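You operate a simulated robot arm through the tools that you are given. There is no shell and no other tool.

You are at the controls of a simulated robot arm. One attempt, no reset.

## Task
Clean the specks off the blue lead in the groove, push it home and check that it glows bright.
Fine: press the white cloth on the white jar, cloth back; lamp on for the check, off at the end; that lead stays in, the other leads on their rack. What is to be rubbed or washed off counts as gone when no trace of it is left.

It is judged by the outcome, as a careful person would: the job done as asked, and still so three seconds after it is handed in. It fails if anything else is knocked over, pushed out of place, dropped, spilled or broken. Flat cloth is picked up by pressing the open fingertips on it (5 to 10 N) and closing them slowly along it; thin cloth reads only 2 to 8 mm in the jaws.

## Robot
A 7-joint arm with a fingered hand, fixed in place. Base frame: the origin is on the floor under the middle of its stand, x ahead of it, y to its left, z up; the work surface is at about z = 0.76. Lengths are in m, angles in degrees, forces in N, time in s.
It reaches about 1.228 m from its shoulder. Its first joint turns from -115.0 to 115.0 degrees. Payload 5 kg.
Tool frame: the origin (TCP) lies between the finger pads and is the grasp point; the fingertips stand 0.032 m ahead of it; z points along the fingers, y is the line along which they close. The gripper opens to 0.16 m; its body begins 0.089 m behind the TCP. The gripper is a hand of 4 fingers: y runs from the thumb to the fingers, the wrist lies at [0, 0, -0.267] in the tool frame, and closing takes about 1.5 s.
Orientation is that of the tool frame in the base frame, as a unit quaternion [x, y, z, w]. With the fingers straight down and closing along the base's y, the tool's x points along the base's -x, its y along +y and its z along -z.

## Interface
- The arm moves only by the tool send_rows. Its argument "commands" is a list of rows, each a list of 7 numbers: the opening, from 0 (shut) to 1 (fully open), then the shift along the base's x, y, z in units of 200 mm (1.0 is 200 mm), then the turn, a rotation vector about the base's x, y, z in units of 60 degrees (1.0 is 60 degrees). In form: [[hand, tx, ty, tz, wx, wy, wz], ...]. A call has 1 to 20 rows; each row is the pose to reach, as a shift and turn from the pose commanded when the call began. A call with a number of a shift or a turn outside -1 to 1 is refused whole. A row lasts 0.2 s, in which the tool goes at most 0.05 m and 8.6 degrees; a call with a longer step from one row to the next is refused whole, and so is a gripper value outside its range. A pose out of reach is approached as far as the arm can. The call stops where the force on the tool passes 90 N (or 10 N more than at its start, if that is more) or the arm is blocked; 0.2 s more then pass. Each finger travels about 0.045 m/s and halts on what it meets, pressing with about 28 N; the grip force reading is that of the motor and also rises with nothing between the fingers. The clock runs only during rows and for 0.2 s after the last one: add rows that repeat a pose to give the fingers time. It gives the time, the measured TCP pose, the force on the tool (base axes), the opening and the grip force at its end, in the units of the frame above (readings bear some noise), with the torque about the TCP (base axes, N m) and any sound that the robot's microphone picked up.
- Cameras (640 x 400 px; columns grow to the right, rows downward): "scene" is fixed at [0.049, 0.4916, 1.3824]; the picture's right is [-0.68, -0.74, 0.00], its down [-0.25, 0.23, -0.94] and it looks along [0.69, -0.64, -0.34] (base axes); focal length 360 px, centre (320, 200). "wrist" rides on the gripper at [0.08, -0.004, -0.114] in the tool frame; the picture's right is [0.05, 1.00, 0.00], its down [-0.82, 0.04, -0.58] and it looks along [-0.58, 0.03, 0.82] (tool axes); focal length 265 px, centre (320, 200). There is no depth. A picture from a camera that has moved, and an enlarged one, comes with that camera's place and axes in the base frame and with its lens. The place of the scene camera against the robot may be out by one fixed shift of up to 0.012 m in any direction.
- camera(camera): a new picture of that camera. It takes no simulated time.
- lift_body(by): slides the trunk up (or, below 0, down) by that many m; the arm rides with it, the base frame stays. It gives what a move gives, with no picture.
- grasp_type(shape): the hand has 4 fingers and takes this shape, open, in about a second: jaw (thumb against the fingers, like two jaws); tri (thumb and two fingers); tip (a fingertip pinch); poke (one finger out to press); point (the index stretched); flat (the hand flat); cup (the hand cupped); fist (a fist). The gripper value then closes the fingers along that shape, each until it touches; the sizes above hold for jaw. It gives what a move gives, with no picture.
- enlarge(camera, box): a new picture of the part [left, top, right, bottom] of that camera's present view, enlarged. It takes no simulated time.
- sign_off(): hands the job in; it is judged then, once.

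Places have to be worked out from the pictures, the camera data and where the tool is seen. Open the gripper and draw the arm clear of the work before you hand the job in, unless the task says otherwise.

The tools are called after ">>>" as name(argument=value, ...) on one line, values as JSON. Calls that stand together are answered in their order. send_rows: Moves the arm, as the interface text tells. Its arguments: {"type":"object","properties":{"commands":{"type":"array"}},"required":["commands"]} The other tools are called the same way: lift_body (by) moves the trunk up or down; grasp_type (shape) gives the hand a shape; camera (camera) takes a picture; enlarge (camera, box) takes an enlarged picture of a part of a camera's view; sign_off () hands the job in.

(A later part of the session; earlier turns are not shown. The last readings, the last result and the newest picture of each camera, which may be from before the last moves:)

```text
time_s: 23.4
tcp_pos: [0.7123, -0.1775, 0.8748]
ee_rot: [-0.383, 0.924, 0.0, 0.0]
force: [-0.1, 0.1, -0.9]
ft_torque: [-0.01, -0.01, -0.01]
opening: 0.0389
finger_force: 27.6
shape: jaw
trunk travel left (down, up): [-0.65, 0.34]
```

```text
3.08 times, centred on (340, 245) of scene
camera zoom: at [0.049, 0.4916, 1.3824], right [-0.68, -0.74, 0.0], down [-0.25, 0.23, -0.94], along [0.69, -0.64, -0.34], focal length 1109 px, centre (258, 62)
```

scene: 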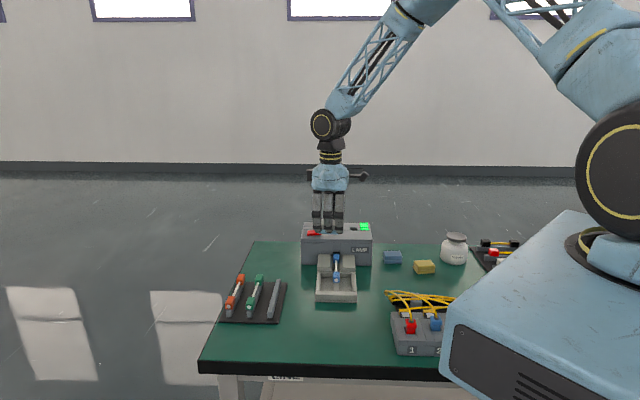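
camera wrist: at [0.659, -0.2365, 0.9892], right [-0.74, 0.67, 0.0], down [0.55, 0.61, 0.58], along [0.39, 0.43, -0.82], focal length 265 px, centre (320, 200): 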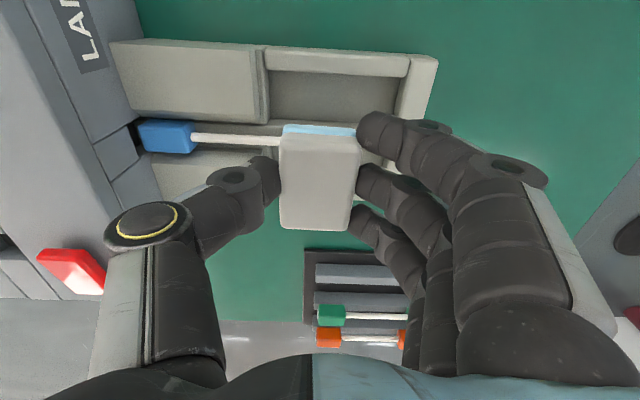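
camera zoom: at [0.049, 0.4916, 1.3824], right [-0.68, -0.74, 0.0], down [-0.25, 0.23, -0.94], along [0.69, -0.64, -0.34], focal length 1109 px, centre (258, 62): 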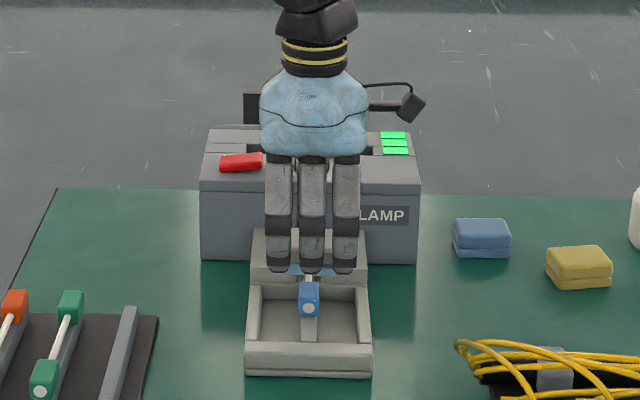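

The rod's line runs under the cloth as planned and the hand keeps well clear of the lamp. I lower in small steps until contact shows.

>>> send_rows(commands=[[0.1, 0, 0, -0.02, 0, 0, 0], [0.1, 0, 0, -0.04, 0, 0, 0], [0.1, 0, 0, -0.06, 0, 0, 0], [0.1, 0, 0, -0.06, 0, 0, 0]])

>>> send_rows(commands=[[0.1, 0, 0, -0.01, 0, 0, 0], [0.1, 0, 0, -0.02, 0, 0, 0], [0.1, 0, 0, -0.02, 0, 0, 0]])

>>> send_rows(commands=[[0.1, 0, 0, -0.01, 0, 0, 0], [0.1, 0, 0, -0.02, 0, 0, 0], [0.1, 0, 0, -0.02, 0, 0, 0]])

```text
time_s: 24.4
tcp_pos: [0.7124, -0.1749, 0.8638]
ee_rot: [-0.383, 0.924, 0.0, 0.0]
force: [-0.7, 0.5, 0.6]
ft_torque: [-0.01, -0.02, 0.04]
opening: 0.0387
finger_force: 27.9
shape: jaw
trunk travel left (down, up): [-0.65, 0.34]
```

```text
time_s: 25.2
tcp_pos: [0.7123, -0.1766, 0.8602]
ee_rot: [-0.382, 0.924, 0.0, -0.001]
force: [-0.5, 0.5, 0.2]
ft_torque: [-0.03, 0.0, 0.0]
opening: 0.039
finger_force: 28.1
shape: jaw
trunk travel left (down, up): [-0.65, 0.34]
```

```text
time_s: 26.0
tcp_pos: [0.7132, -0.1764, 0.856]
ee_rot: [-0.382, 0.924, 0.0, 0.0]
force: [0.7, 0.0, -0.6]
ft_torque: [0.01, 0.01, 0.02]
opening: 0.039
finger_force: 27.8
shape: jaw
trunk travel left (down, up): [-0.65, 0.34]
```

Still free at TCP z 0.856. I check the picture before continuing down.

>>> enlarge(camera="scene", box=[300, 220, 375, 305])

>>> camera(camera="wrist")

```text
4.71 times, centred on (338, 262) of scene
camera zoom: at [0.049, 0.4916, 1.3824], right [-0.68, -0.74, 0.0], down [-0.25, 0.23, -0.94], along [0.69, -0.64, -0.34], focal length 1696 px, centre (238, -94)
```

zoom: 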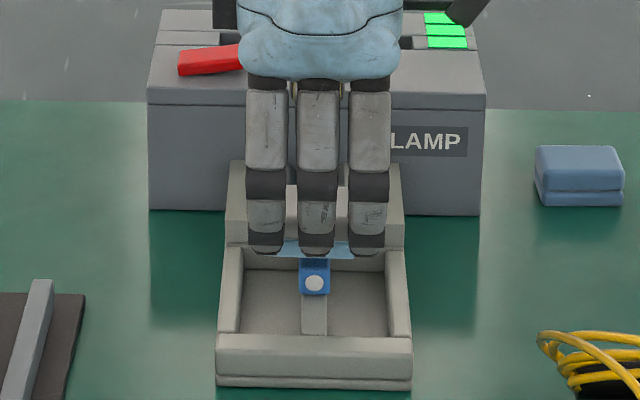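

```text
taken
camera wrist: at [0.6598, -0.2357, 0.971], right [-0.74, 0.67, 0.0], down [0.55, 0.61, 0.58], along [0.39, 0.43, -0.82], focal length 265 px, centre (320, 200)
```

wrist: 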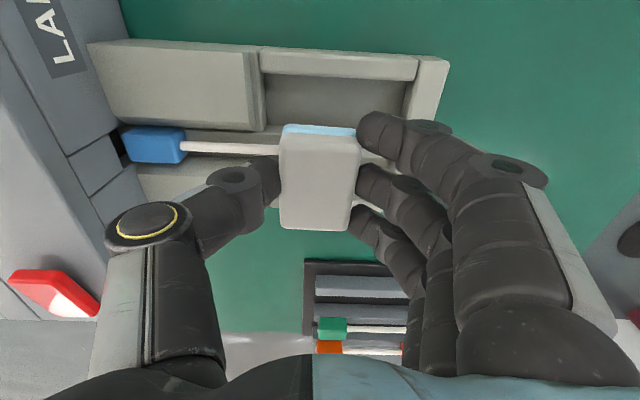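

The cloth is close above the plug now. I keep lowering in 3 mm steps.

>>> send_rows(commands=[[0.1, 0, 0, -0.01, 0, 0, 0], [0.1, 0, 0, -0.02, 0, 0, 0], [0.1, 0, 0, -0.02, 0, 0, 0]])

>>> send_rows(commands=[[0.1, 0, 0, -0.01, 0, 0, 0], [0.1, 0, 0, -0.015, 0, 0, 0], [0.1, 0, 0, -0.015, 0, 0, 0]])

```text
time_s: 26.8
tcp_pos: [0.713, -0.1761, 0.8509]
ee_rot: [-0.383, 0.924, -0.001, 0.0]
force: [-0.1, -0.1, 0.3]
ft_torque: [0.01, 0.02, 0.0]
opening: 0.0388
finger_force: 27.6
shape: jaw
trunk travel left (down, up): [-0.65, 0.34]
```

```text
time_s: 27.6
tcp_pos: [0.7116, -0.1773, 0.8497]
ee_rot: [-0.382, 0.924, 0.0, 0.001]
force: [0.6, -0.2, -0.1]
ft_torque: [-0.03, 0.01, -0.01]
opening: 0.0393
finger_force: 28.0
shape: jaw
trunk travel left (down, up): [-0.65, 0.34]
```

>>> send_rows(commands=[[0.1, 0, 0, -0.01, 0, 0, 0], [0.1, 0, 0, -0.015, 0, 0, 0], [0.1, 0, 0, -0.015, 0, 0, 0]])

>>> send_rows(commands=[[0.1, 0, 0, -0.005, 0, 0, 0], [0.1, 0, 0, -0.01, 0, 0, 0], [0.1, 0, 0, -0.01, 0, 0, 0]])

```text
time_s: 28.4
tcp_pos: [0.7119, -0.1766, 0.8481]
ee_rot: [-0.383, 0.924, -0.001, 0.001]
force: [0.6, 1.0, 20.2]
ft_torque: [0.17, 0.08, 0.0]
opening: 0.0392
finger_force: 28.2
shape: jaw
trunk travel left (down, up): [-0.65, 0.34]
```

```text
time_s: 29.2
tcp_pos: [0.7123, -0.1767, 0.8468]
ee_rot: [-0.382, 0.924, -0.001, 0.001]
force: [0.4, -0.5, 38.3]
ft_torque: [0.06, 0.0, 0.06]
opening: 0.04
finger_force: 27.9
shape: jaw
trunk travel left (down, up): [-0.65, 0.34]
```

Contact began near TCP z 0.848 and now reads 38 N, so the plug's top is at about z 0.806. I ease up 3 mm to roughly 10 N and rub along the lead axis with short strokes.

>>> send_rows(commands=[[0.1, 0, 0, 0.015, 0, 0, 0], [0.1, 0.0141, -0.0141, 0.015, 0, 0, 0], [0.1, 0, 0, 0.015, 0, 0, 0], [0.1, -0.0141, 0.0141, 0.015, 0, 0, 0], [0.1, -0.0283, 0.0283, 0.015, 0, 0, 0], [0.1, -0.0141, 0.0141, 0.015, 0, 0, 0], [0.1, 0, 0, 0.015, 0, 0, 0], [0.1, 0.0141, -0.0141, 0.015, 0, 0, 0], [0.1, 0, 0, 0.015, 0, 0, 0], [0.1, -0.0141, 0.0141, 0.015, 0, 0, 0], [0.1, -0.0283, 0.0283, 0.015, 0, 0, 0], [0.1, -0.0141, 0.0141, 0.015, 0, 0, 0], [0.1, 0, 0, 0.015, 0, 0, 0]])

>>> camera(camera="wrist")

>>> enlarge(camera="scene", box=[300, 220, 375, 305])

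```text
time_s: 32.0
tcp_pos: [0.7109, -0.1742, 0.8474]
ee_rot: [-0.383, 0.924, 0.0, 0.0]
force: [-2.2, 1.6, 9.1]
ft_torque: [0.16, 0.11, 0.02]
opening: 0.0392
finger_force: 27.2
shape: jaw
trunk travel left (down, up): [-0.65, 0.34]
```

```text
taken
camera wrist: at [0.6588, -0.2341, 0.9619], right [-0.74, 0.67, 0.0], down [0.55, 0.61, 0.58], along [0.39, 0.43, -0.82], focal length 265 px, centre (320, 200)
```

wrist: 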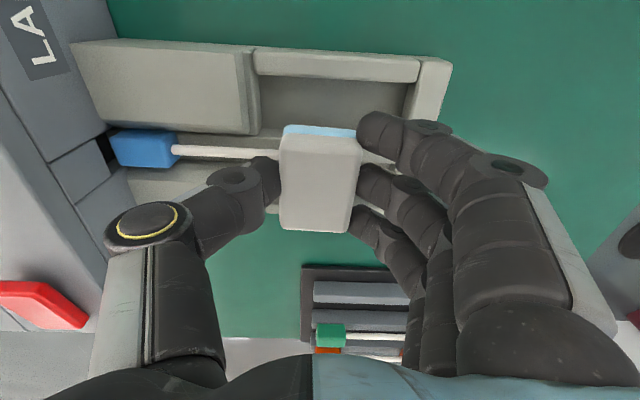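

```text
4.71 times, centred on (338, 262) of scene
camera zoom: at [0.049, 0.4916, 1.3824], right [-0.68, -0.74, 0.0], down [-0.25, 0.23, -0.94], along [0.69, -0.64, -0.34], focal length 1696 px, centre (238, -94)
```

zoom: 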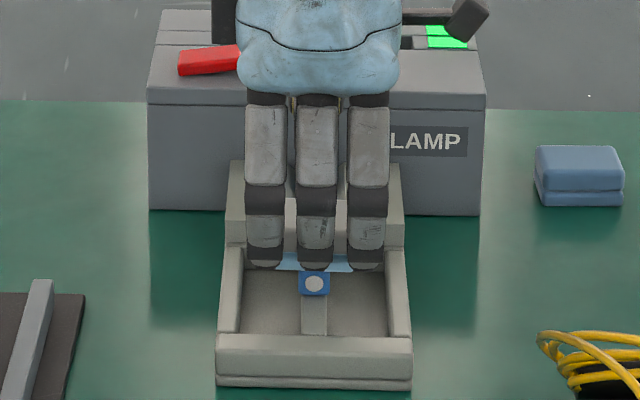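

The friction reads about 3 N along the axis and the lead has not shifted. I lift and step aside to inspect the plug's top face.

>>> send_rows(commands=[[0.1, 0, 0, 0.05, 0, 0, 0], [0.1, 0.02, 0.02, 0.2, 0, 0, 0], [0.1, 0.06, 0.06, 0.35, 0, 0, 0], [0.1, 0.106, 0.106, 0.5, 0, 0, 0], [0.1, 0.106, 0.106, 0.5, 0, 0, 0]])

>>> enlarge(camera="wrist", box=[270, 30, 370, 115])

>>> camera(camera="wrist")

```text
time_s: 33.2
tcp_pos: [0.735, -0.1556, 0.9474]
ee_rot: [-0.382, 0.924, -0.001, 0.001]
force: [0.5, 0.1, -0.6]
ft_torque: [0.01, -0.03, -0.03]
opening: 0.0389
finger_force: 27.9
shape: jaw
trunk travel left (down, up): [-0.65, 0.34]
```

```text
4.71 times, centred on (320, 72) of wrist
camera zoom: at [0.6807, -0.2148, 1.0617], right [-0.74, 0.67, 0.0], down [0.55, 0.61, 0.58], along [0.39, 0.43, -0.82], focal length 1249 px, centre (320, 800)
```

zoom: 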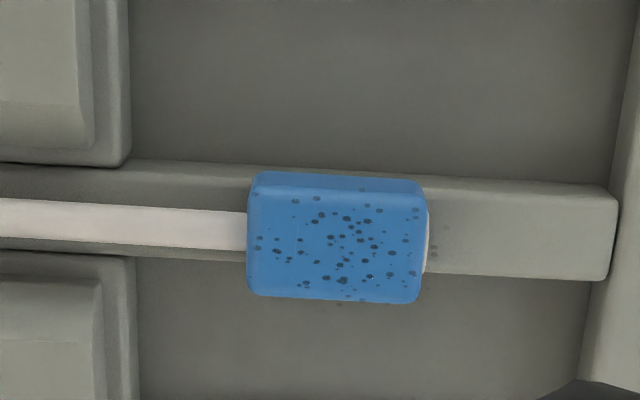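

```text
taken
camera wrist: at [0.6807, -0.2148, 1.0617], right [-0.74, 0.67, 0.0], down [0.55, 0.61, 0.58], along [0.39, 0.43, -0.82], focal length 265 px, centre (320, 200)
```

wrist: 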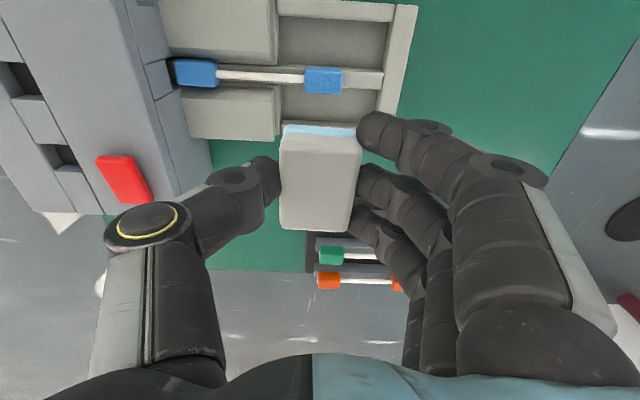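

The specks have faded a little but remain, so it needs more rubbing. I go back down to about 12-15 N and rub with longer, faster strokes.

>>> send_rows(commands=[[0.1, -0.05, -0.05, -0.15, 0, 0, 0], [0.1, -0.106, -0.106, -0.3, 0, 0, 0], [0.1, -0.106, -0.106, -0.45, 0, 0, 0], [0.1, -0.106, -0.106, -0.488, 0, 0, 0], [0.1, -0.0954, -0.1166, -0.488, 0, 0, 0], [0.1, -0.1378, -0.0742, -0.488, 0, 0, 0], [0.1, -0.0954, -0.1166, -0.488, 0, 0, 0], [0.1, -0.1378, -0.0742, -0.488, 0, 0, 0], [0.1, -0.0954, -0.1166, -0.488, 0, 0, 0], [0.1, -0.1378, -0.0742, -0.488, 0, 0, 0], [0.1, -0.0954, -0.1166, -0.488, 0, 0, 0], [0.1, -0.1378, -0.0742, -0.488, 0, 0, 0], [0.1, -0.0954, -0.1166, -0.488, 0, 0, 0], [0.1, -0.1378, -0.0742, -0.488, 0, 0, 0], [0.1, -0.106, -0.106, -0.488, 0, 0, 0]])

>>> enlarge(camera="scene", box=[300, 220, 375, 305])

```text
time_s: 36.4
tcp_pos: [0.7125, -0.1775, 0.8493]
ee_rot: [-0.383, 0.924, 0.001, 0.0]
force: [-0.1, 0.5, 0.1]
ft_torque: [0.0, -0.01, -0.01]
opening: 0.0389
finger_force: 27.9
shape: jaw
trunk travel left (down, up): [-0.65, 0.34]
```

```text
4.71 times, centred on (338, 262) of scene
camera zoom: at [0.049, 0.4916, 1.3824], right [-0.68, -0.74, 0.0], down [-0.25, 0.23, -0.94], along [0.69, -0.64, -0.34], focal length 1696 px, centre (238, -94)
```

zoom: 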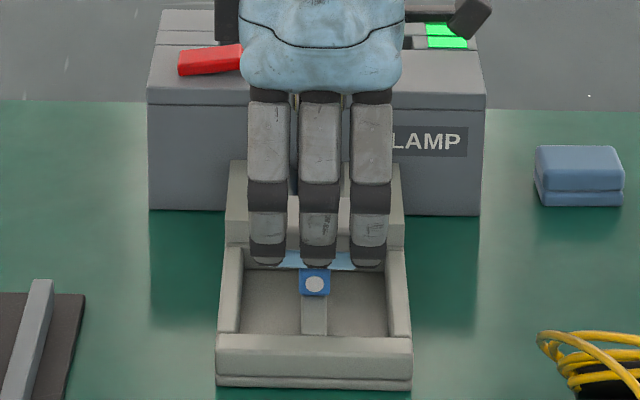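

No contact this time: the commanded height was about 3 mm too high. I lower by 3 mm and rub.

>>> send_rows(commands=[[0.1, 0, 0, -0.014, 0, 0, 0], [0.1, 0.0106, -0.0106, -0.014, 0, 0, 0], [0.1, -0.0318, 0.0318, -0.014, 0, 0, 0], [0.1, 0.0106, -0.0106, -0.014, 0, 0, 0], [0.1, -0.0318, 0.0318, -0.014, 0, 0, 0], [0.1, 0.0106, -0.0106, -0.014, 0, 0, 0], [0.1, -0.0318, 0.0318, -0.014, 0, 0, 0], [0.1, 0.0106, -0.0106, -0.014, 0, 0, 0], [0.1, -0.0318, 0.0318, -0.014, 0, 0, 0], [0.1, 0.0106, -0.0106, -0.014, 0, 0, 0], [0.1, -0.0318, 0.0318, -0.014, 0, 0, 0], [0.1, 0.0106, -0.0106, -0.014, 0, 0, 0], [0.1, -0.0318, 0.0318, -0.014, 0, 0, 0], [0.1, 0.0106, -0.0106, -0.014, 0, 0, 0], [0.1, -0.0318, 0.0318, -0.014, 0, 0, 0], [0.1, 0.0106, -0.0106, -0.014, 0, 0, 0], [0.1, -0.0318, 0.0318, -0.014, 0, 0, 0], [0.1, 0, 0, -0.014, 0, 0, 0]])

>>> enlarge(camera="scene", box=[300, 220, 375, 305])

```text
time_s: 40.2
tcp_pos: [0.7118, -0.1761, 0.8472]
ee_rot: [-0.383, 0.924, 0.0, -0.001]
force: [-0.6, 0.3, 4.1]
ft_torque: [0.08, 0.07, 0.02]
opening: 0.0388
finger_force: 28.1
shape: jaw
trunk travel left (down, up): [-0.65, 0.34]
```

```text
4.71 times, centred on (338, 262) of scene
camera zoom: at [0.049, 0.4916, 1.3824], right [-0.68, -0.74, 0.0], down [-0.25, 0.23, -0.94], along [0.69, -0.64, -0.34], focal length 1696 px, centre (238, -94)
```

zoom: 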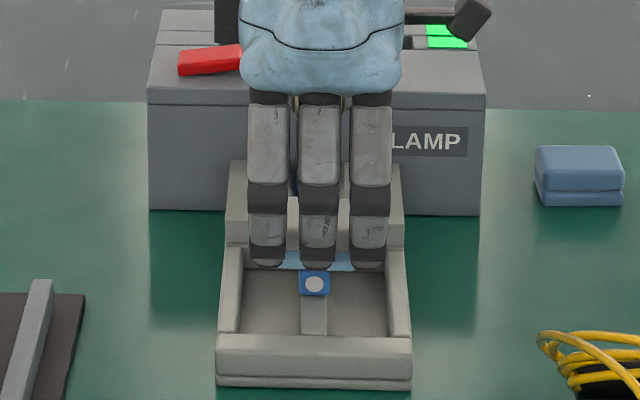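

Contact is only 4 N, so I press about 1.2 mm more and rub another set.

>>> send_rows(commands=[[0.1, 0, 0, -0.006, 0, 0, 0], [0.1, 0.0106, -0.0106, -0.006, 0, 0, 0], [0.1, -0.0318, 0.0318, -0.006, 0, 0, 0], [0.1, 0.0106, -0.0106, -0.006, 0, 0, 0], [0.1, -0.0318, 0.0318, -0.006, 0, 0, 0], [0.1, 0.0106, -0.0106, -0.006, 0, 0, 0], [0.1, -0.0318, 0.0318, -0.006, 0, 0, 0], [0.1, 0.0106, -0.0106, -0.006, 0, 0, 0], [0.1, -0.0318, 0.0318, -0.006, 0, 0, 0], [0.1, 0.0106, -0.0106, -0.006, 0, 0, 0], [0.1, -0.0318, 0.0318, -0.006, 0, 0, 0], [0.1, 0.0106, -0.0106, -0.006, 0, 0, 0], [0.1, -0.0318, 0.0318, -0.006, 0, 0, 0], [0.1, 0.0106, -0.0106, -0.006, 0, 0, 0], [0.1, -0.0318, 0.0318, -0.006, 0, 0, 0], [0.1, 0.0106, -0.0106, -0.006, 0, 0, 0], [0.1, -0.0318, 0.0318, -0.006, 0, 0, 0], [0.1, 0, 0, -0.006, 0, 0, 0]])

>>> send_rows(commands=[[0.1, 0, 0, 0.05, 0, 0, 0], [0.1, 0.02, 0.02, 0.2, 0, 0, 0], [0.1, 0.06, 0.06, 0.35, 0, 0, 0], [0.1, 0.106, 0.106, 0.5, 0, 0, 0], [0.1, 0.106, 0.106, 0.5, 0, 0, 0]])

>>> enlarge(camera="wrist", box=[270, 30, 370, 115])

```text
time_s: 44.0
tcp_pos: [0.7141, -0.1758, 0.8463]
ee_rot: [-0.382, 0.924, 0.001, 0.001]
force: [-2.9, 1.3, 7.6]
ft_torque: [0.09, 0.13, 0.0]
opening: 0.0388
finger_force: 28.4
shape: jaw
trunk travel left (down, up): [-0.65, 0.34]
```

```text
time_s: 45.2
tcp_pos: [0.7349, -0.1559, 0.947]
ee_rot: [-0.384, 0.924, 0.0, 0.0]
force: [0.2, -0.5, -0.5]
ft_torque: [0.01, -0.01, 0.01]
opening: 0.039
finger_force: 28.3
shape: jaw
trunk travel left (down, up): [-0.65, 0.34]
```

```text
4.71 times, centred on (320, 72) of wrist
camera zoom: at [0.6806, -0.2153, 1.0617], right [-0.74, 0.67, 0.0], down [0.55, 0.61, 0.58], along [0.39, 0.43, -0.82], focal length 1249 px, centre (320, 800)
```

zoom: 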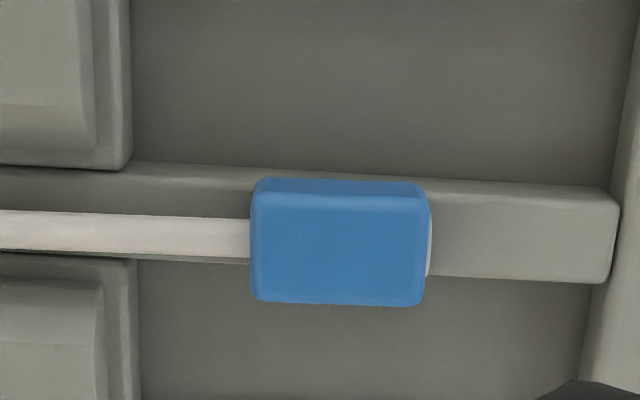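

The top face looks clean now. I zoom harder to make sure not even a faint trace is left.

>>> enlarge(camera="wrist", box=[303, 60, 343, 85])

>>> enlarge(camera="scene", box=[325, 255, 350, 275])

```text
16.00 times, centred on (323, 72) of wrist
camera zoom: at [0.6806, -0.2153, 1.0617], right [-0.74, 0.67, 0.0], down [0.55, 0.61, 0.58], along [0.39, 0.43, -0.82], focal length 4246 px, centre (272, 2240)
```

zoom: 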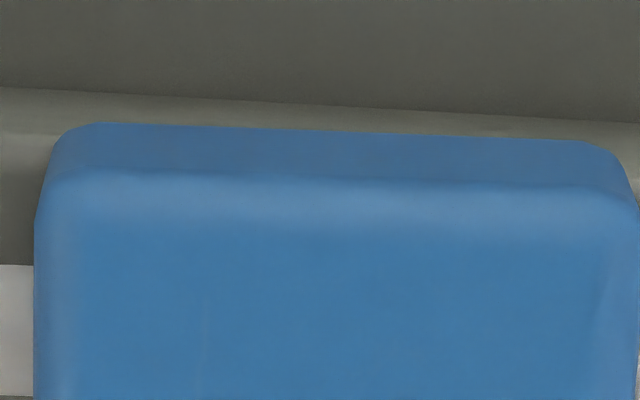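

```text
16.00 times, centred on (338, 265) of scene
camera zoom: at [0.049, 0.4916, 1.3824], right [-0.68, -0.74, 0.0], down [-0.25, 0.23, -0.94], along [0.69, -0.64, -0.34], focal length 5767 px, centre (40, -840)
```

zoom: 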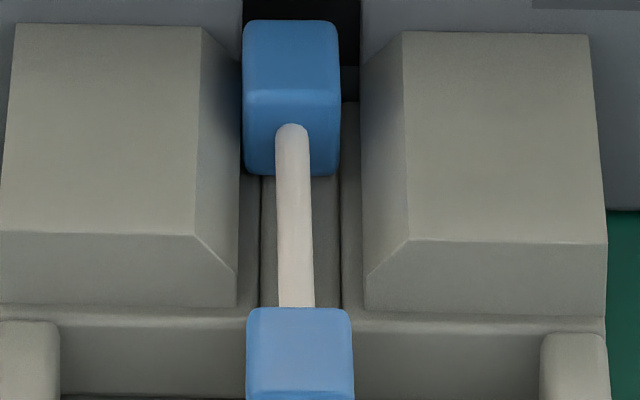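

>>> enlarge(camera="wrist", box=[303, 70, 343, 95])

>>> enlarge(camera="scene", box=[325, 268, 350, 288])

```text
16.00 times, centred on (323, 82) of wrist
camera zoom: at [0.6806, -0.2153, 1.0617], right [-0.74, 0.67, 0.0], down [0.55, 0.61, 0.58], along [0.39, 0.43, -0.82], focal length 4246 px, centre (272, 2080)
```

zoom: 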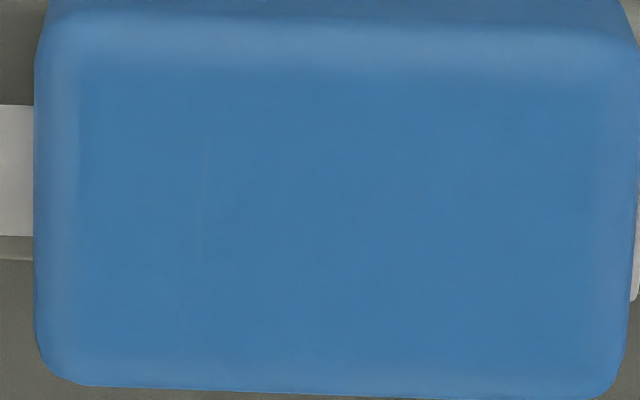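

```text
16.00 times, centred on (338, 278) of scene
camera zoom: at [0.049, 0.4916, 1.3824], right [-0.68, -0.74, 0.0], down [-0.25, 0.23, -0.94], along [0.69, -0.64, -0.34], focal length 5767 px, centre (40, -1048)
```

zoom: 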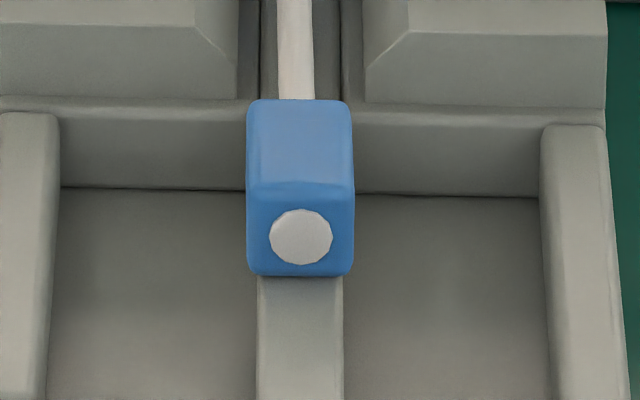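

The plug is clean on top and on its end. Now I carry the cloth back to where I picked it up, (0.6785, -0.540) with yaw 40°.

>>> send_rows(commands=[[0.1, 0, 0, 0.2, 0, 0, 0], [0.1, -0.02, -0.15, 0.272, 0, 0, 0], [0.1, -0.05, -0.35, 0.272, 0, 0, 0], [0.1, -0.08, -0.55, 0.272, 0, 0, 0], [0.1, -0.11, -0.75, 0.272, 0, 0, 0], [0.1, -0.14, -0.95, 0.272, 0, 0, 0]])

>>> send_rows(commands=[[0.1, -0.03, -0.2, 0, 0, 0, -0.04], [0.1, -0.06, -0.4, 0, 0, 0, -0.0833], [0.1, -0.09, -0.6, 0, 0, 0, -0.0833], [0.1, -0.12, -0.8, 0, 0, 0, -0.0833], [0.1, -0.136, -0.979, 0, 0, 0, -0.0833], [0.1, -0.136, -0.979, 0, 0, 0, -0.0833]])

>>> camera(camera="wrist")

>>> enlarge(camera="scene", box=[360, 150, 520, 280])

```text
time_s: 46.6
tcp_pos: [0.7071, -0.3414, 1.0013]
ee_rot: [-0.383, 0.924, 0.001, 0.0]
force: [0.3, 0.3, 0.7]
ft_torque: [0.08, -0.04, 0.02]
opening: 0.0384
finger_force: 28.0
shape: jaw
trunk travel left (down, up): [-0.65, 0.34]
```

```text
time_s: 48.0
tcp_pos: [0.68, -0.5407, 1.0015]
ee_rot: [-0.342, 0.94, 0.0, 0.0]
force: [-1.3, -0.1, -0.8]
ft_torque: [-0.01, 0.02, -0.01]
opening: 0.0387
finger_force: 28.2
shape: jaw
trunk travel left (down, up): [-0.65, 0.34]
```

```text
taken
camera wrist: at [0.6213, -0.5955, 1.1152], right [-0.68, 0.73, 0.0], down [0.6, 0.56, 0.58], along [0.42, 0.39, -0.82], focal length 265 px, centre (320, 200)
```

wrist: 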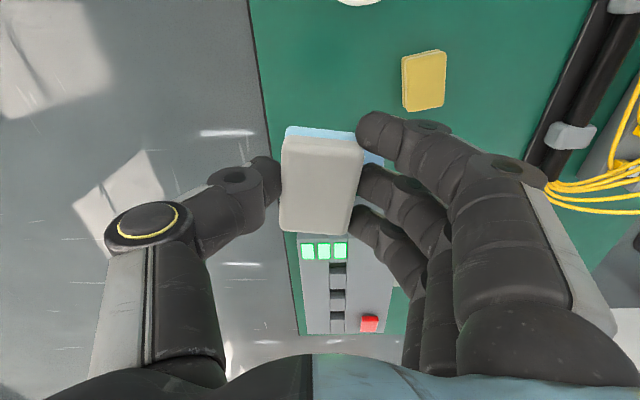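

```text
3.08 times, centred on (440, 215) of scene
camera zoom: at [0.049, 0.4916, 1.3824], right [-0.68, -0.74, 0.0], down [-0.25, 0.23, -0.94], along [0.69, -0.64, -0.34], focal length 1109 px, centre (-49, 154)
```

zoom: 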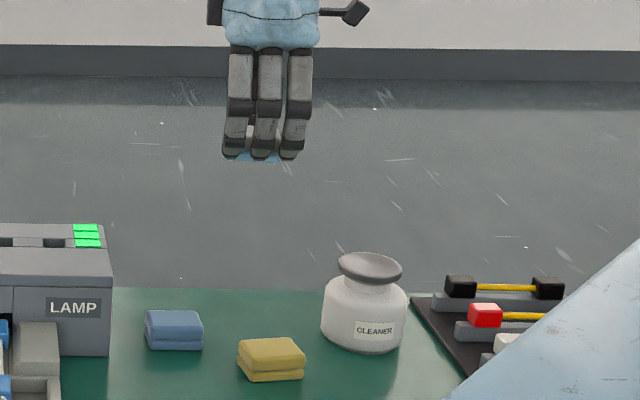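

I am above the cloth's place. I descend to about 13 mm above the table, then ease down until it touches.

>>> send_rows(commands=[[0.1, 0, 0, -0.2, 0, 0, 0], [0.1, 0, 0, -0.4, 0, 0, 0], [0.1, 0, 0, -0.6, 0, 0, 0], [0.1, 0, 0, -0.75, 0, 0, 0], [0.1, 0, 0, -0.87, 0, 0, 0], [0.1, 0, 0, -0.93, 0, 0, 0], [0.1, 0, 0, -0.93, 0, 0, 0]])

>>> send_rows(commands=[[0.1, 0, 0, -0.02, 0, 0, 0], [0.1, 0, 0, -0.035, 0, 0, 0], [0.1, 0, 0, -0.045, 0, 0, 0], [0.1, 0, 0, -0.045, 0, 0, 0]])

>>> enlarge(camera="scene", box=[360, 180, 480, 280])

>>> camera(camera="wrist")

```text
time_s: 49.6
tcp_pos: [0.6805, -0.5412, 0.8157]
ee_rot: [-0.342, 0.94, 0.0, 0.0]
force: [0.7, 0.4, 0.0]
ft_torque: [0.03, -0.01, 0.01]
opening: 0.0385
finger_force: 28.1
shape: jaw
trunk travel left (down, up): [-0.65, 0.34]
```

```text
time_s: 50.6
tcp_pos: [0.6794, -0.5409, 0.805]
ee_rot: [-0.343, 0.939, 0.0, 0.0]
force: [0.0, 0.0, -0.7]
ft_torque: [0.01, 0.0, 0.01]
opening: 0.0385
finger_force: 28.0
shape: jaw
trunk travel left (down, up): [-0.65, 0.34]
```

```text
4.00 times, centred on (420, 230) of scene
camera zoom: at [0.049, 0.4916, 1.3824], right [-0.68, -0.74, 0.0], down [-0.25, 0.23, -0.94], along [0.69, -0.64, -0.34], focal length 1442 px, centre (-80, 80)
```

zoom: 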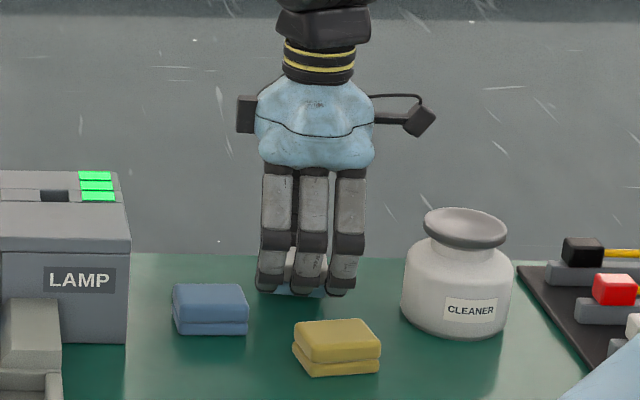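

```text
taken
camera wrist: at [0.6206, -0.5959, 0.9191], right [-0.68, 0.73, 0.0], down [0.6, 0.56, 0.58], along [0.42, 0.39, -0.82], focal length 265 px, centre (320, 200)
```

wrist: 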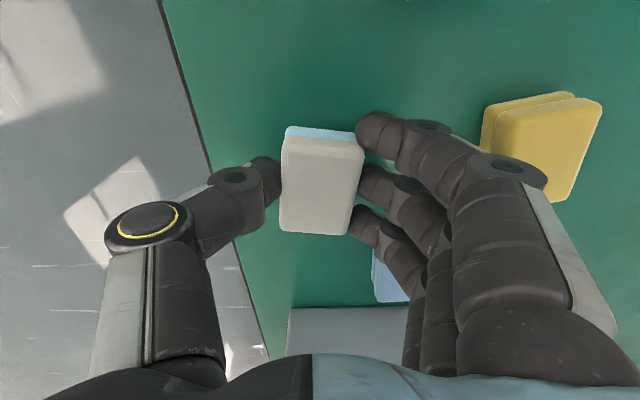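

Not touching yet; I go down 2 mm at a time.

>>> send_rows(commands=[[0.1, 0, 0, -0.01, 0, 0, 0], [0.1, 0, 0, -0.015, 0, 0, 0], [0.1, 0, 0, -0.015, 0, 0, 0]])

>>> send_rows(commands=[[0.1, 0, 0, -0.005, 0, 0, 0], [0.1, 0, 0, -0.01, 0, 0, 0], [0.1, 0, 0, -0.01, 0, 0, 0]])

```text
time_s: 51.4
tcp_pos: [0.6785, -0.5408, 0.8015]
ee_rot: [-0.342, 0.94, 0.0, 0.0]
force: [0.4, 0.2, -0.6]
ft_torque: [-0.01, -0.01, -0.05]
opening: 0.0386
finger_force: 28.1
shape: jaw
trunk travel left (down, up): [-0.65, 0.34]
```

```text
time_s: 52.2
tcp_pos: [0.6781, -0.5413, 0.8013]
ee_rot: [-0.342, 0.94, 0.0, 0.0]
force: [0.6, 0.2, -0.1]
ft_torque: [-0.02, -0.01, 0.0]
opening: 0.0386
finger_force: 27.8
shape: jaw
trunk travel left (down, up): [-0.65, 0.34]
```

>>> send_rows(commands=[[0.1, 0, 0, -0.005, 0, 0, 0], [0.1, 0, 0, -0.01, 0, 0, 0], [0.1, 0, 0, -0.01, 0, 0, 0]])

>>> enlarge(camera="scene", box=[390, 220, 440, 260])

```text
time_s: 53.0
tcp_pos: [0.6787, -0.5411, 0.7998]
ee_rot: [-0.341, 0.94, 0.0, 0.0]
force: [0.9, -0.9, 2.0]
ft_torque: [0.0, -0.04, -0.01]
opening: 0.0384
finger_force: 28.3
shape: jaw
trunk travel left (down, up): [-0.65, 0.34]
```

```text
10.00 times, centred on (415, 240) of scene
camera zoom: at [0.049, 0.4916, 1.3824], right [-0.68, -0.74, 0.0], down [-0.25, 0.23, -0.94], along [0.69, -0.64, -0.34], focal length 3604 px, centre (-630, -200)
```

zoom: 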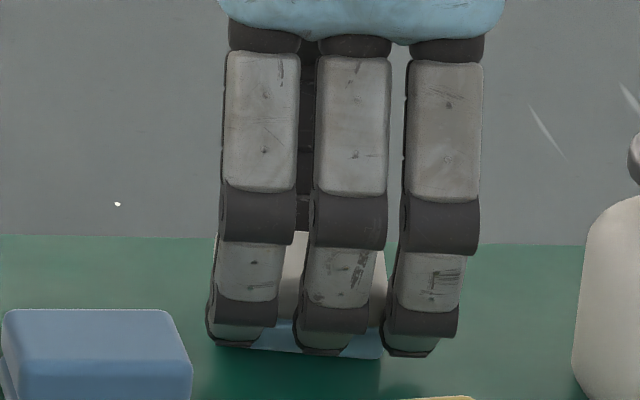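

It just touches now (2 N). I open the fingers gradually to about 0.09 m.

>>> send_rows(commands=[[0.2, 0, 0, 0, 0, 0, 0], [0.26, 0, 0, 0, 0, 0, 0], [0.32, 0, 0, 0, 0, 0, 0], [0.38, 0, 0, 0, 0, 0, 0], [0.44, 0, 0, 0, 0, 0, 0], [0.5, 0, 0, 0, 0, 0, 0], [0.56, 0, 0, 0, 0, 0, 0], [0.56, 0, 0, 0, 0, 0, 0]])

>>> camera(camera="wrist")

>>> enlarge(camera="scene", box=[360, 180, 480, 280])

```text
time_s: 54.8
tcp_pos: [0.6786, -0.5416, 0.7982]
ee_rot: [-0.342, 0.94, 0.0, 0.0]
force: [0.7, -0.3, -0.5]
ft_torque: [0.01, 0.01, 0.02]
opening: 0.0887
finger_force: 0.0
shape: jaw
trunk travel left (down, up): [-0.65, 0.34]
```

```text
taken
camera wrist: at [0.6202, -0.5953, 0.9129], right [-0.68, 0.73, 0.0], down [0.6, 0.56, 0.58], along [0.42, 0.39, -0.82], focal length 265 px, centre (320, 200)
```

wrist: 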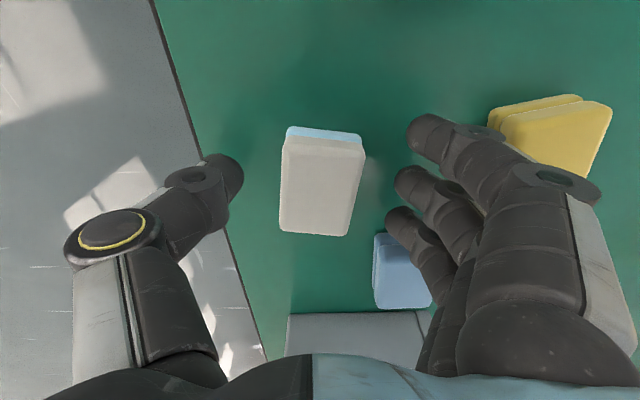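

```text
4.00 times, centred on (420, 230) of scene
camera zoom: at [0.049, 0.4916, 1.3824], right [-0.68, -0.74, 0.0], down [-0.25, 0.23, -0.94], along [0.69, -0.64, -0.34], focal length 1442 px, centre (-80, 80)
```

zoom: 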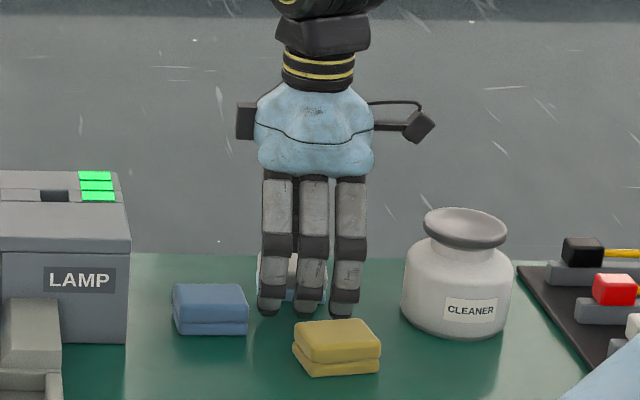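

The cloth lies free on the table. I rise straight up and compare its place with the start.

>>> send_rows(commands=[[0.56, 0, 0, 0.1, 0, 0, 0], [0.56, 0, 0, 0.25, 0, 0, 0], [0.56, 0, 0, 0.45, 0, 0, 0], [0.56, 0, 0, 0.65, 0, 0, 0], [0.56, 0, 0, 0.85, 0, 0, 0], [0.56, 0, 0, 1.0, 0, 0, 0], [0.56, 0, 0, 1.0, 0, 0, 0]])

>>> enlarge(camera="scene", box=[375, 225, 445, 285])

>>> camera(camera="wrist")

```text
time_s: 56.4
tcp_pos: [0.6792, -0.5378, 0.999]
ee_rot: [-0.342, 0.94, 0.0, 0.0]
force: [0.5, -0.5, 0.8]
ft_torque: [0.01, 0.01, 0.0]
opening: 0.0887
finger_force: 0.0
shape: jaw
trunk travel left (down, up): [-0.65, 0.34]
```

```text
6.67 times, centred on (410, 255) of scene
camera zoom: at [0.049, 0.4916, 1.3824], right [-0.68, -0.74, 0.0], down [-0.25, 0.23, -0.94], along [0.69, -0.64, -0.34], focal length 2403 px, centre (-280, -167)
```

zoom: 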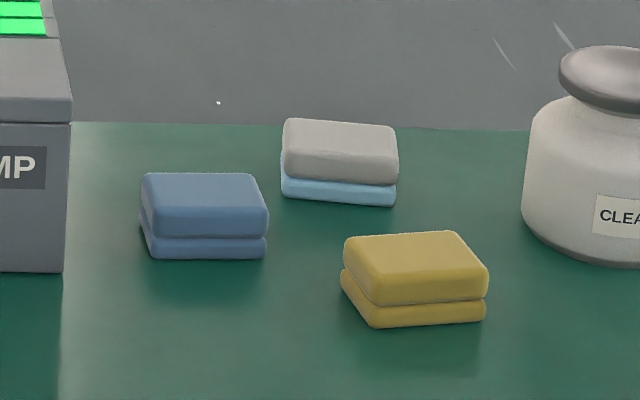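

```text
taken
camera wrist: at [0.6205, -0.5926, 1.1131], right [-0.68, 0.73, 0.0], down [0.6, 0.56, 0.58], along [0.42, 0.39, -0.82], focal length 265 px, centre (320, 200)
```

wrist: 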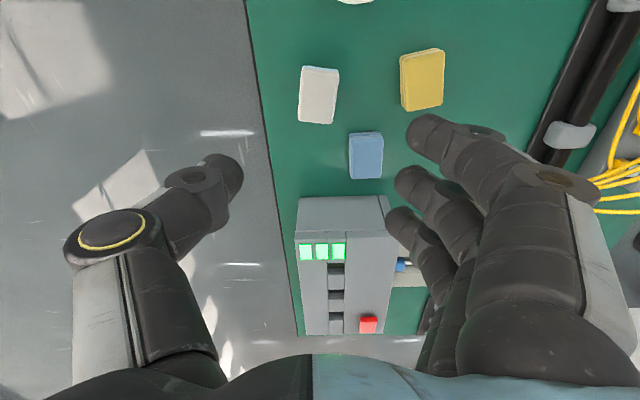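

The cloth is back within a few millimetres of its first place. Next I need to push the lead and press the switch, so up here in free air I shape the hand to "poke" and look at where the finger stands.

>>> grasp_type(shape="poke")

>>> camera(camera="wrist")

>>> enlarge(camera="scene", box=[360, 130, 480, 230])

```text
time_s: 57.3
tcp_pos: [0.6784, -0.5384, 0.999]
ee_rot: [-0.342, 0.94, -0.001, 0.0]
force: [-0.7, -0.2, 0.0]
ft_torque: [0.02, -0.01, 0.0]
opening: 0.0
finger_force: 0.1
shape: poke
trunk travel left (down, up): [-0.65, 0.34]
```

```text
taken
camera wrist: at [0.6206, -0.5925, 1.1132], right [-0.68, 0.73, 0.0], down [0.6, 0.56, 0.58], along [0.42, 0.39, -0.82], focal length 265 px, centre (320, 200)
```

wrist: 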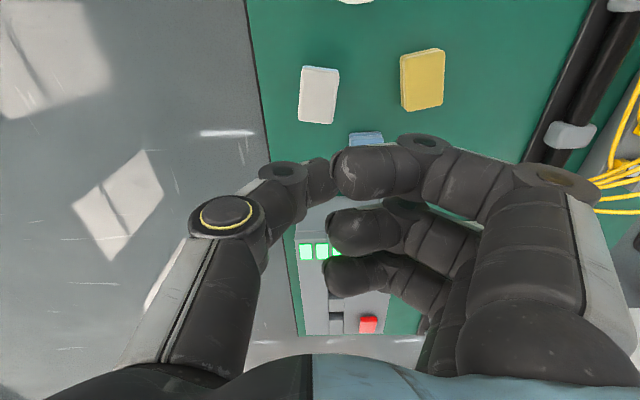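

```text
4.00 times, centred on (420, 180) of scene
camera zoom: at [0.049, 0.4916, 1.3824], right [-0.68, -0.74, 0.0], down [-0.25, 0.23, -0.94], along [0.69, -0.64, -0.34], focal length 1442 px, centre (-80, 280)
```

zoom: 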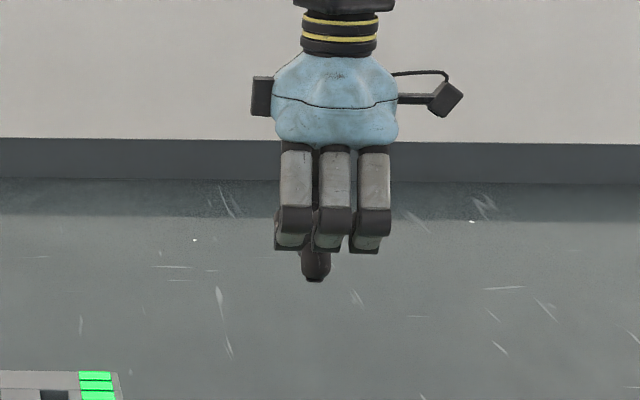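

In "poke" the thumb is the part that reaches lowest and the other fingers fold. I try "point" for comparison.

>>> grasp_type(shape="point")

>>> camera(camera="wrist")

>>> enlarge(camera="scene", box=[360, 130, 480, 230])

```text
time_s: 58.2
tcp_pos: [0.6798, -0.5387, 0.999]
ee_rot: [-0.342, 0.94, 0.0, 0.0]
force: [-0.5, -0.5, -0.2]
ft_torque: [0.02, 0.01, -0.02]
opening: 0.1523
finger_force: 0.0
shape: point
trunk travel left (down, up): [-0.65, 0.34]
```

```text
taken
camera wrist: at [0.6206, -0.5926, 1.1132], right [-0.68, 0.73, 0.0], down [0.6, 0.56, 0.58], along [0.42, 0.39, -0.82], focal length 265 px, centre (320, 200)
```

wrist: 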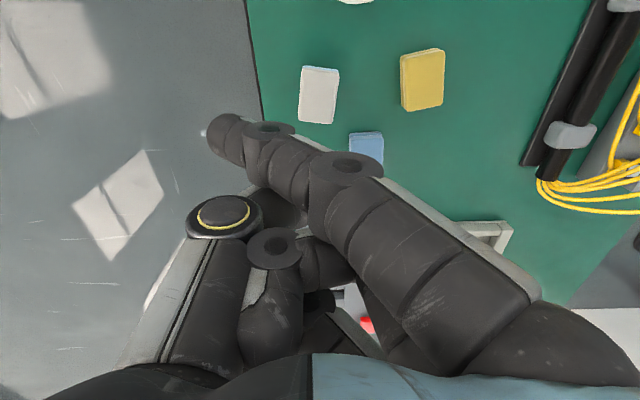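

```text
4.00 times, centred on (420, 180) of scene
camera zoom: at [0.049, 0.4916, 1.3824], right [-0.68, -0.74, 0.0], down [-0.25, 0.23, -0.94], along [0.69, -0.64, -0.34], focal length 1442 px, centre (-80, 280)
```

zoom: 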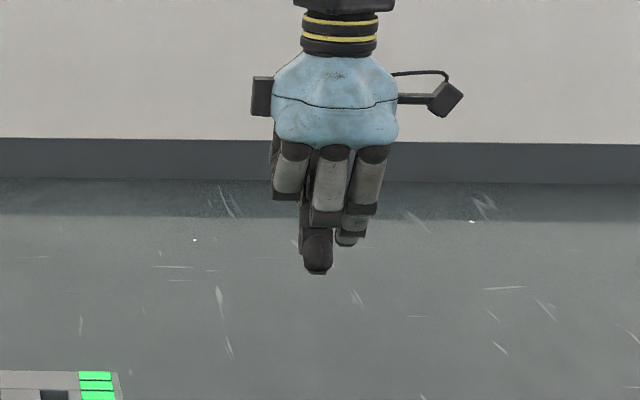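

"Point" slants the index across the palm, so "poke" (a single digit straight down, fingers folded) suits better. I switch back to it and hold with value 1 to see that the shape stays.

>>> grasp_type(shape="poke")

>>> send_rows(commands=[[1, 0, 0.05, 0, 0, 0, 0.0], [1, 0, 0.2, 0, 0, 0, 0.04], [1, 0, 0.4, 0, 0, 0, 0.0833], [1, 0, 0.6, 0, 0, 0, 0.0833], [1, 0, 0.8, 0, 0, 0, 0.0833], [1, 0, 0.98, 0, 0, 0, 0.0833], [1, 0, 0.98, 0, 0, 0, 0.0833]])

>>> camera(camera="wrist")

>>> enlarge(camera="scene", box=[300, 130, 440, 260])

```text
time_s: 59.1
tcp_pos: [0.6786, -0.5376, 0.9981]
ee_rot: [-0.342, 0.94, 0.0, 0.0]
force: [0.4, 1.3, -0.9]
ft_torque: [0.0, 0.02, -0.01]
opening: 0.0002
finger_force: 0.0
shape: poke
trunk travel left (down, up): [-0.65, 0.34]
```

```text
time_s: 60.7
tcp_pos: [0.6798, -0.3456, 0.9983]
ee_rot: [-0.383, 0.924, 0.0, 0.0]
force: [-0.3, 0.2, -0.6]
ft_torque: [0.0, 0.02, -0.04]
opening: 0.0
finger_force: 0.1
shape: poke
trunk travel left (down, up): [-0.65, 0.34]
```

```text
taken
camera wrist: at [0.6267, -0.4052, 1.113], right [-0.74, 0.67, 0.0], down [0.55, 0.61, 0.58], along [0.39, 0.43, -0.82], focal length 265 px, centre (320, 200)
```

wrist: 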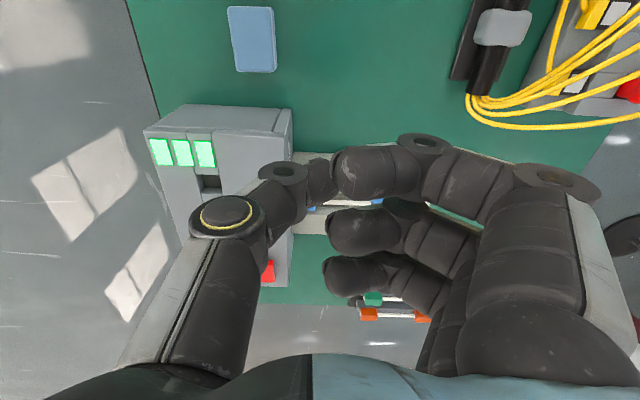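

```text
3.08 times, centred on (370, 195) of scene
camera zoom: at [0.049, 0.4916, 1.3824], right [-0.68, -0.74, 0.0], down [-0.25, 0.23, -0.94], along [0.69, -0.64, -0.34], focal length 1109 px, centre (166, 215)
```

zoom: 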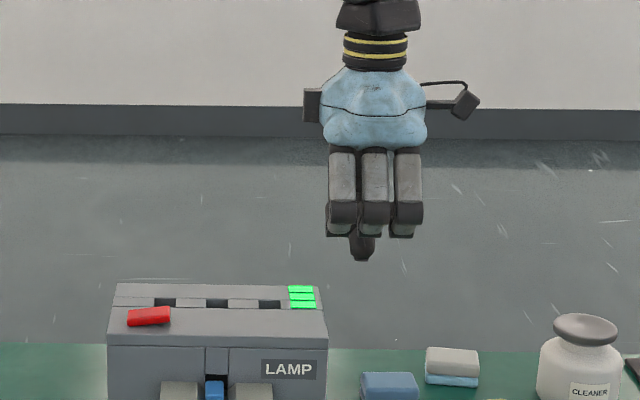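

The shape holds. Now I move to a spot just outside the plug's outer end, (0.682, -0.145), still high, then lower part-way and look.

>>> send_rows(commands=[[1, 0, 0.2, 0, 0, 0, 0], [1, 0.01, 0.4, 0, 0, 0, 0], [1, 0.019, 0.6, 0, 0, 0, 0], [1, 0.019, 0.8, 0, 0, 0, 0], [1, 0.019, 0.99, 0, 0, 0, 0], [1, 0.019, 0.996, -0.2, 0, 0, 0], [1, 0.019, 0.996, -0.4, 0, 0, 0], [1, 0.019, 0.996, -0.6, 0, 0, 0], [1, 0.019, 0.996, -0.6, 0, 0, 0]])

>>> camera(camera="wrist")

>>> enlarge(camera="scene", box=[290, 200, 390, 310])

```text
time_s: 62.7
tcp_pos: [0.6823, -0.1473, 0.8752]
ee_rot: [-0.383, 0.924, 0.0, 0.0]
force: [0.3, 0.0, 0.9]
ft_torque: [-0.01, 0.02, -0.02]
opening: 0.0
finger_force: 0.1
shape: poke
trunk travel left (down, up): [-0.65, 0.34]
```

```text
taken
camera wrist: at [0.6293, -0.2069, 0.99], right [-0.74, 0.67, 0.0], down [0.55, 0.61, 0.58], along [0.39, 0.43, -0.82], focal length 265 px, centre (320, 200)
```

wrist: 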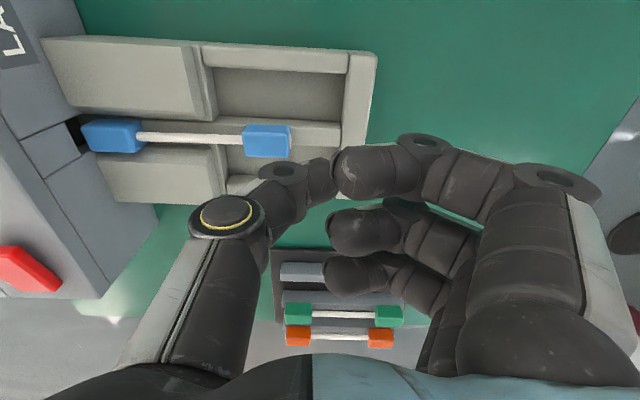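

```text
3.64 times, centred on (340, 255) of scene
camera zoom: at [0.049, 0.4916, 1.3824], right [-0.68, -0.74, 0.0], down [-0.25, 0.23, -0.94], along [0.69, -0.64, -0.34], focal length 1311 px, centre (247, 0)
```

zoom: 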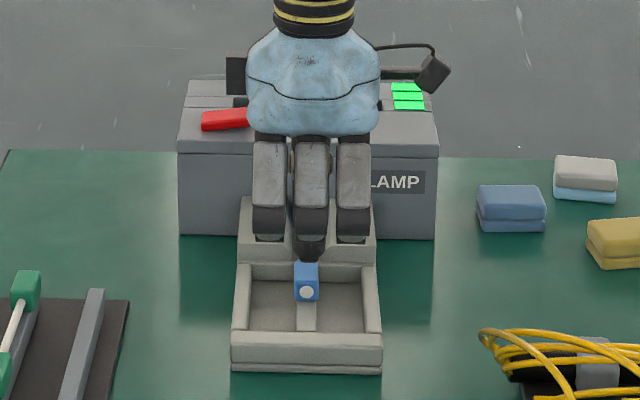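

The thumb tip stands about 15 mm outside the plug's end and in line with it. I lower it so the tip is beside the end face, just above the rail.

>>> send_rows(commands=[[1, 0, 0, -0.08, 0, 0, 0], [1, 0, 0, -0.16, 0, 0, 0], [1, 0, 0, -0.21, 0, 0, 0], [1, 0, 0, -0.21, 0, 0, 0]])

>>> camera(camera="wrist")

>>> enlarge(camera="scene", box=[310, 230, 370, 310])

```text
time_s: 63.7
tcp_pos: [0.6834, -0.1461, 0.8341]
ee_rot: [-0.383, 0.924, 0.0, 0.0]
force: [0.3, 0.0, -0.1]
ft_torque: [-0.05, 0.0, 0.01]
opening: 0.0001
finger_force: 0.1
shape: poke
trunk travel left (down, up): [-0.65, 0.34]
```

```text
taken
camera wrist: at [0.6293, -0.2057, 0.9502], right [-0.74, 0.67, 0.0], down [0.55, 0.61, 0.58], along [0.39, 0.43, -0.82], focal length 265 px, centre (320, 200)
```

wrist: 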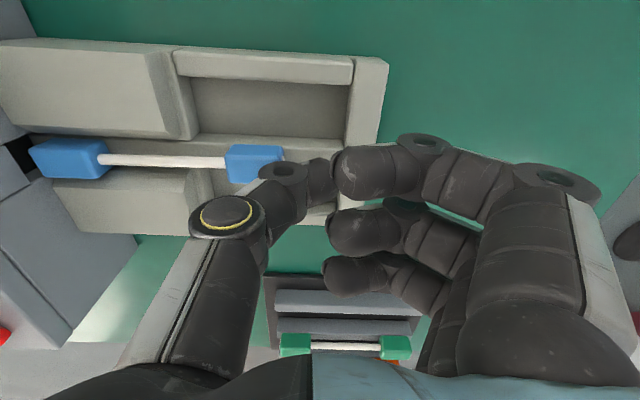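

```text
5.00 times, centred on (340, 270) of scene
camera zoom: at [0.049, 0.4916, 1.3824], right [-0.68, -0.74, 0.0], down [-0.25, 0.23, -0.94], along [0.69, -0.64, -0.34], focal length 1802 px, centre (220, -150)
```

zoom: 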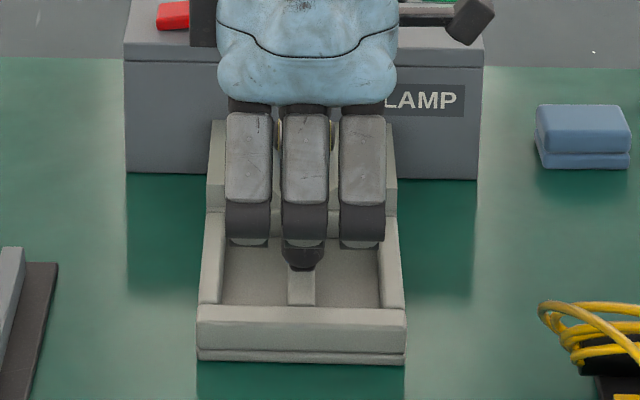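

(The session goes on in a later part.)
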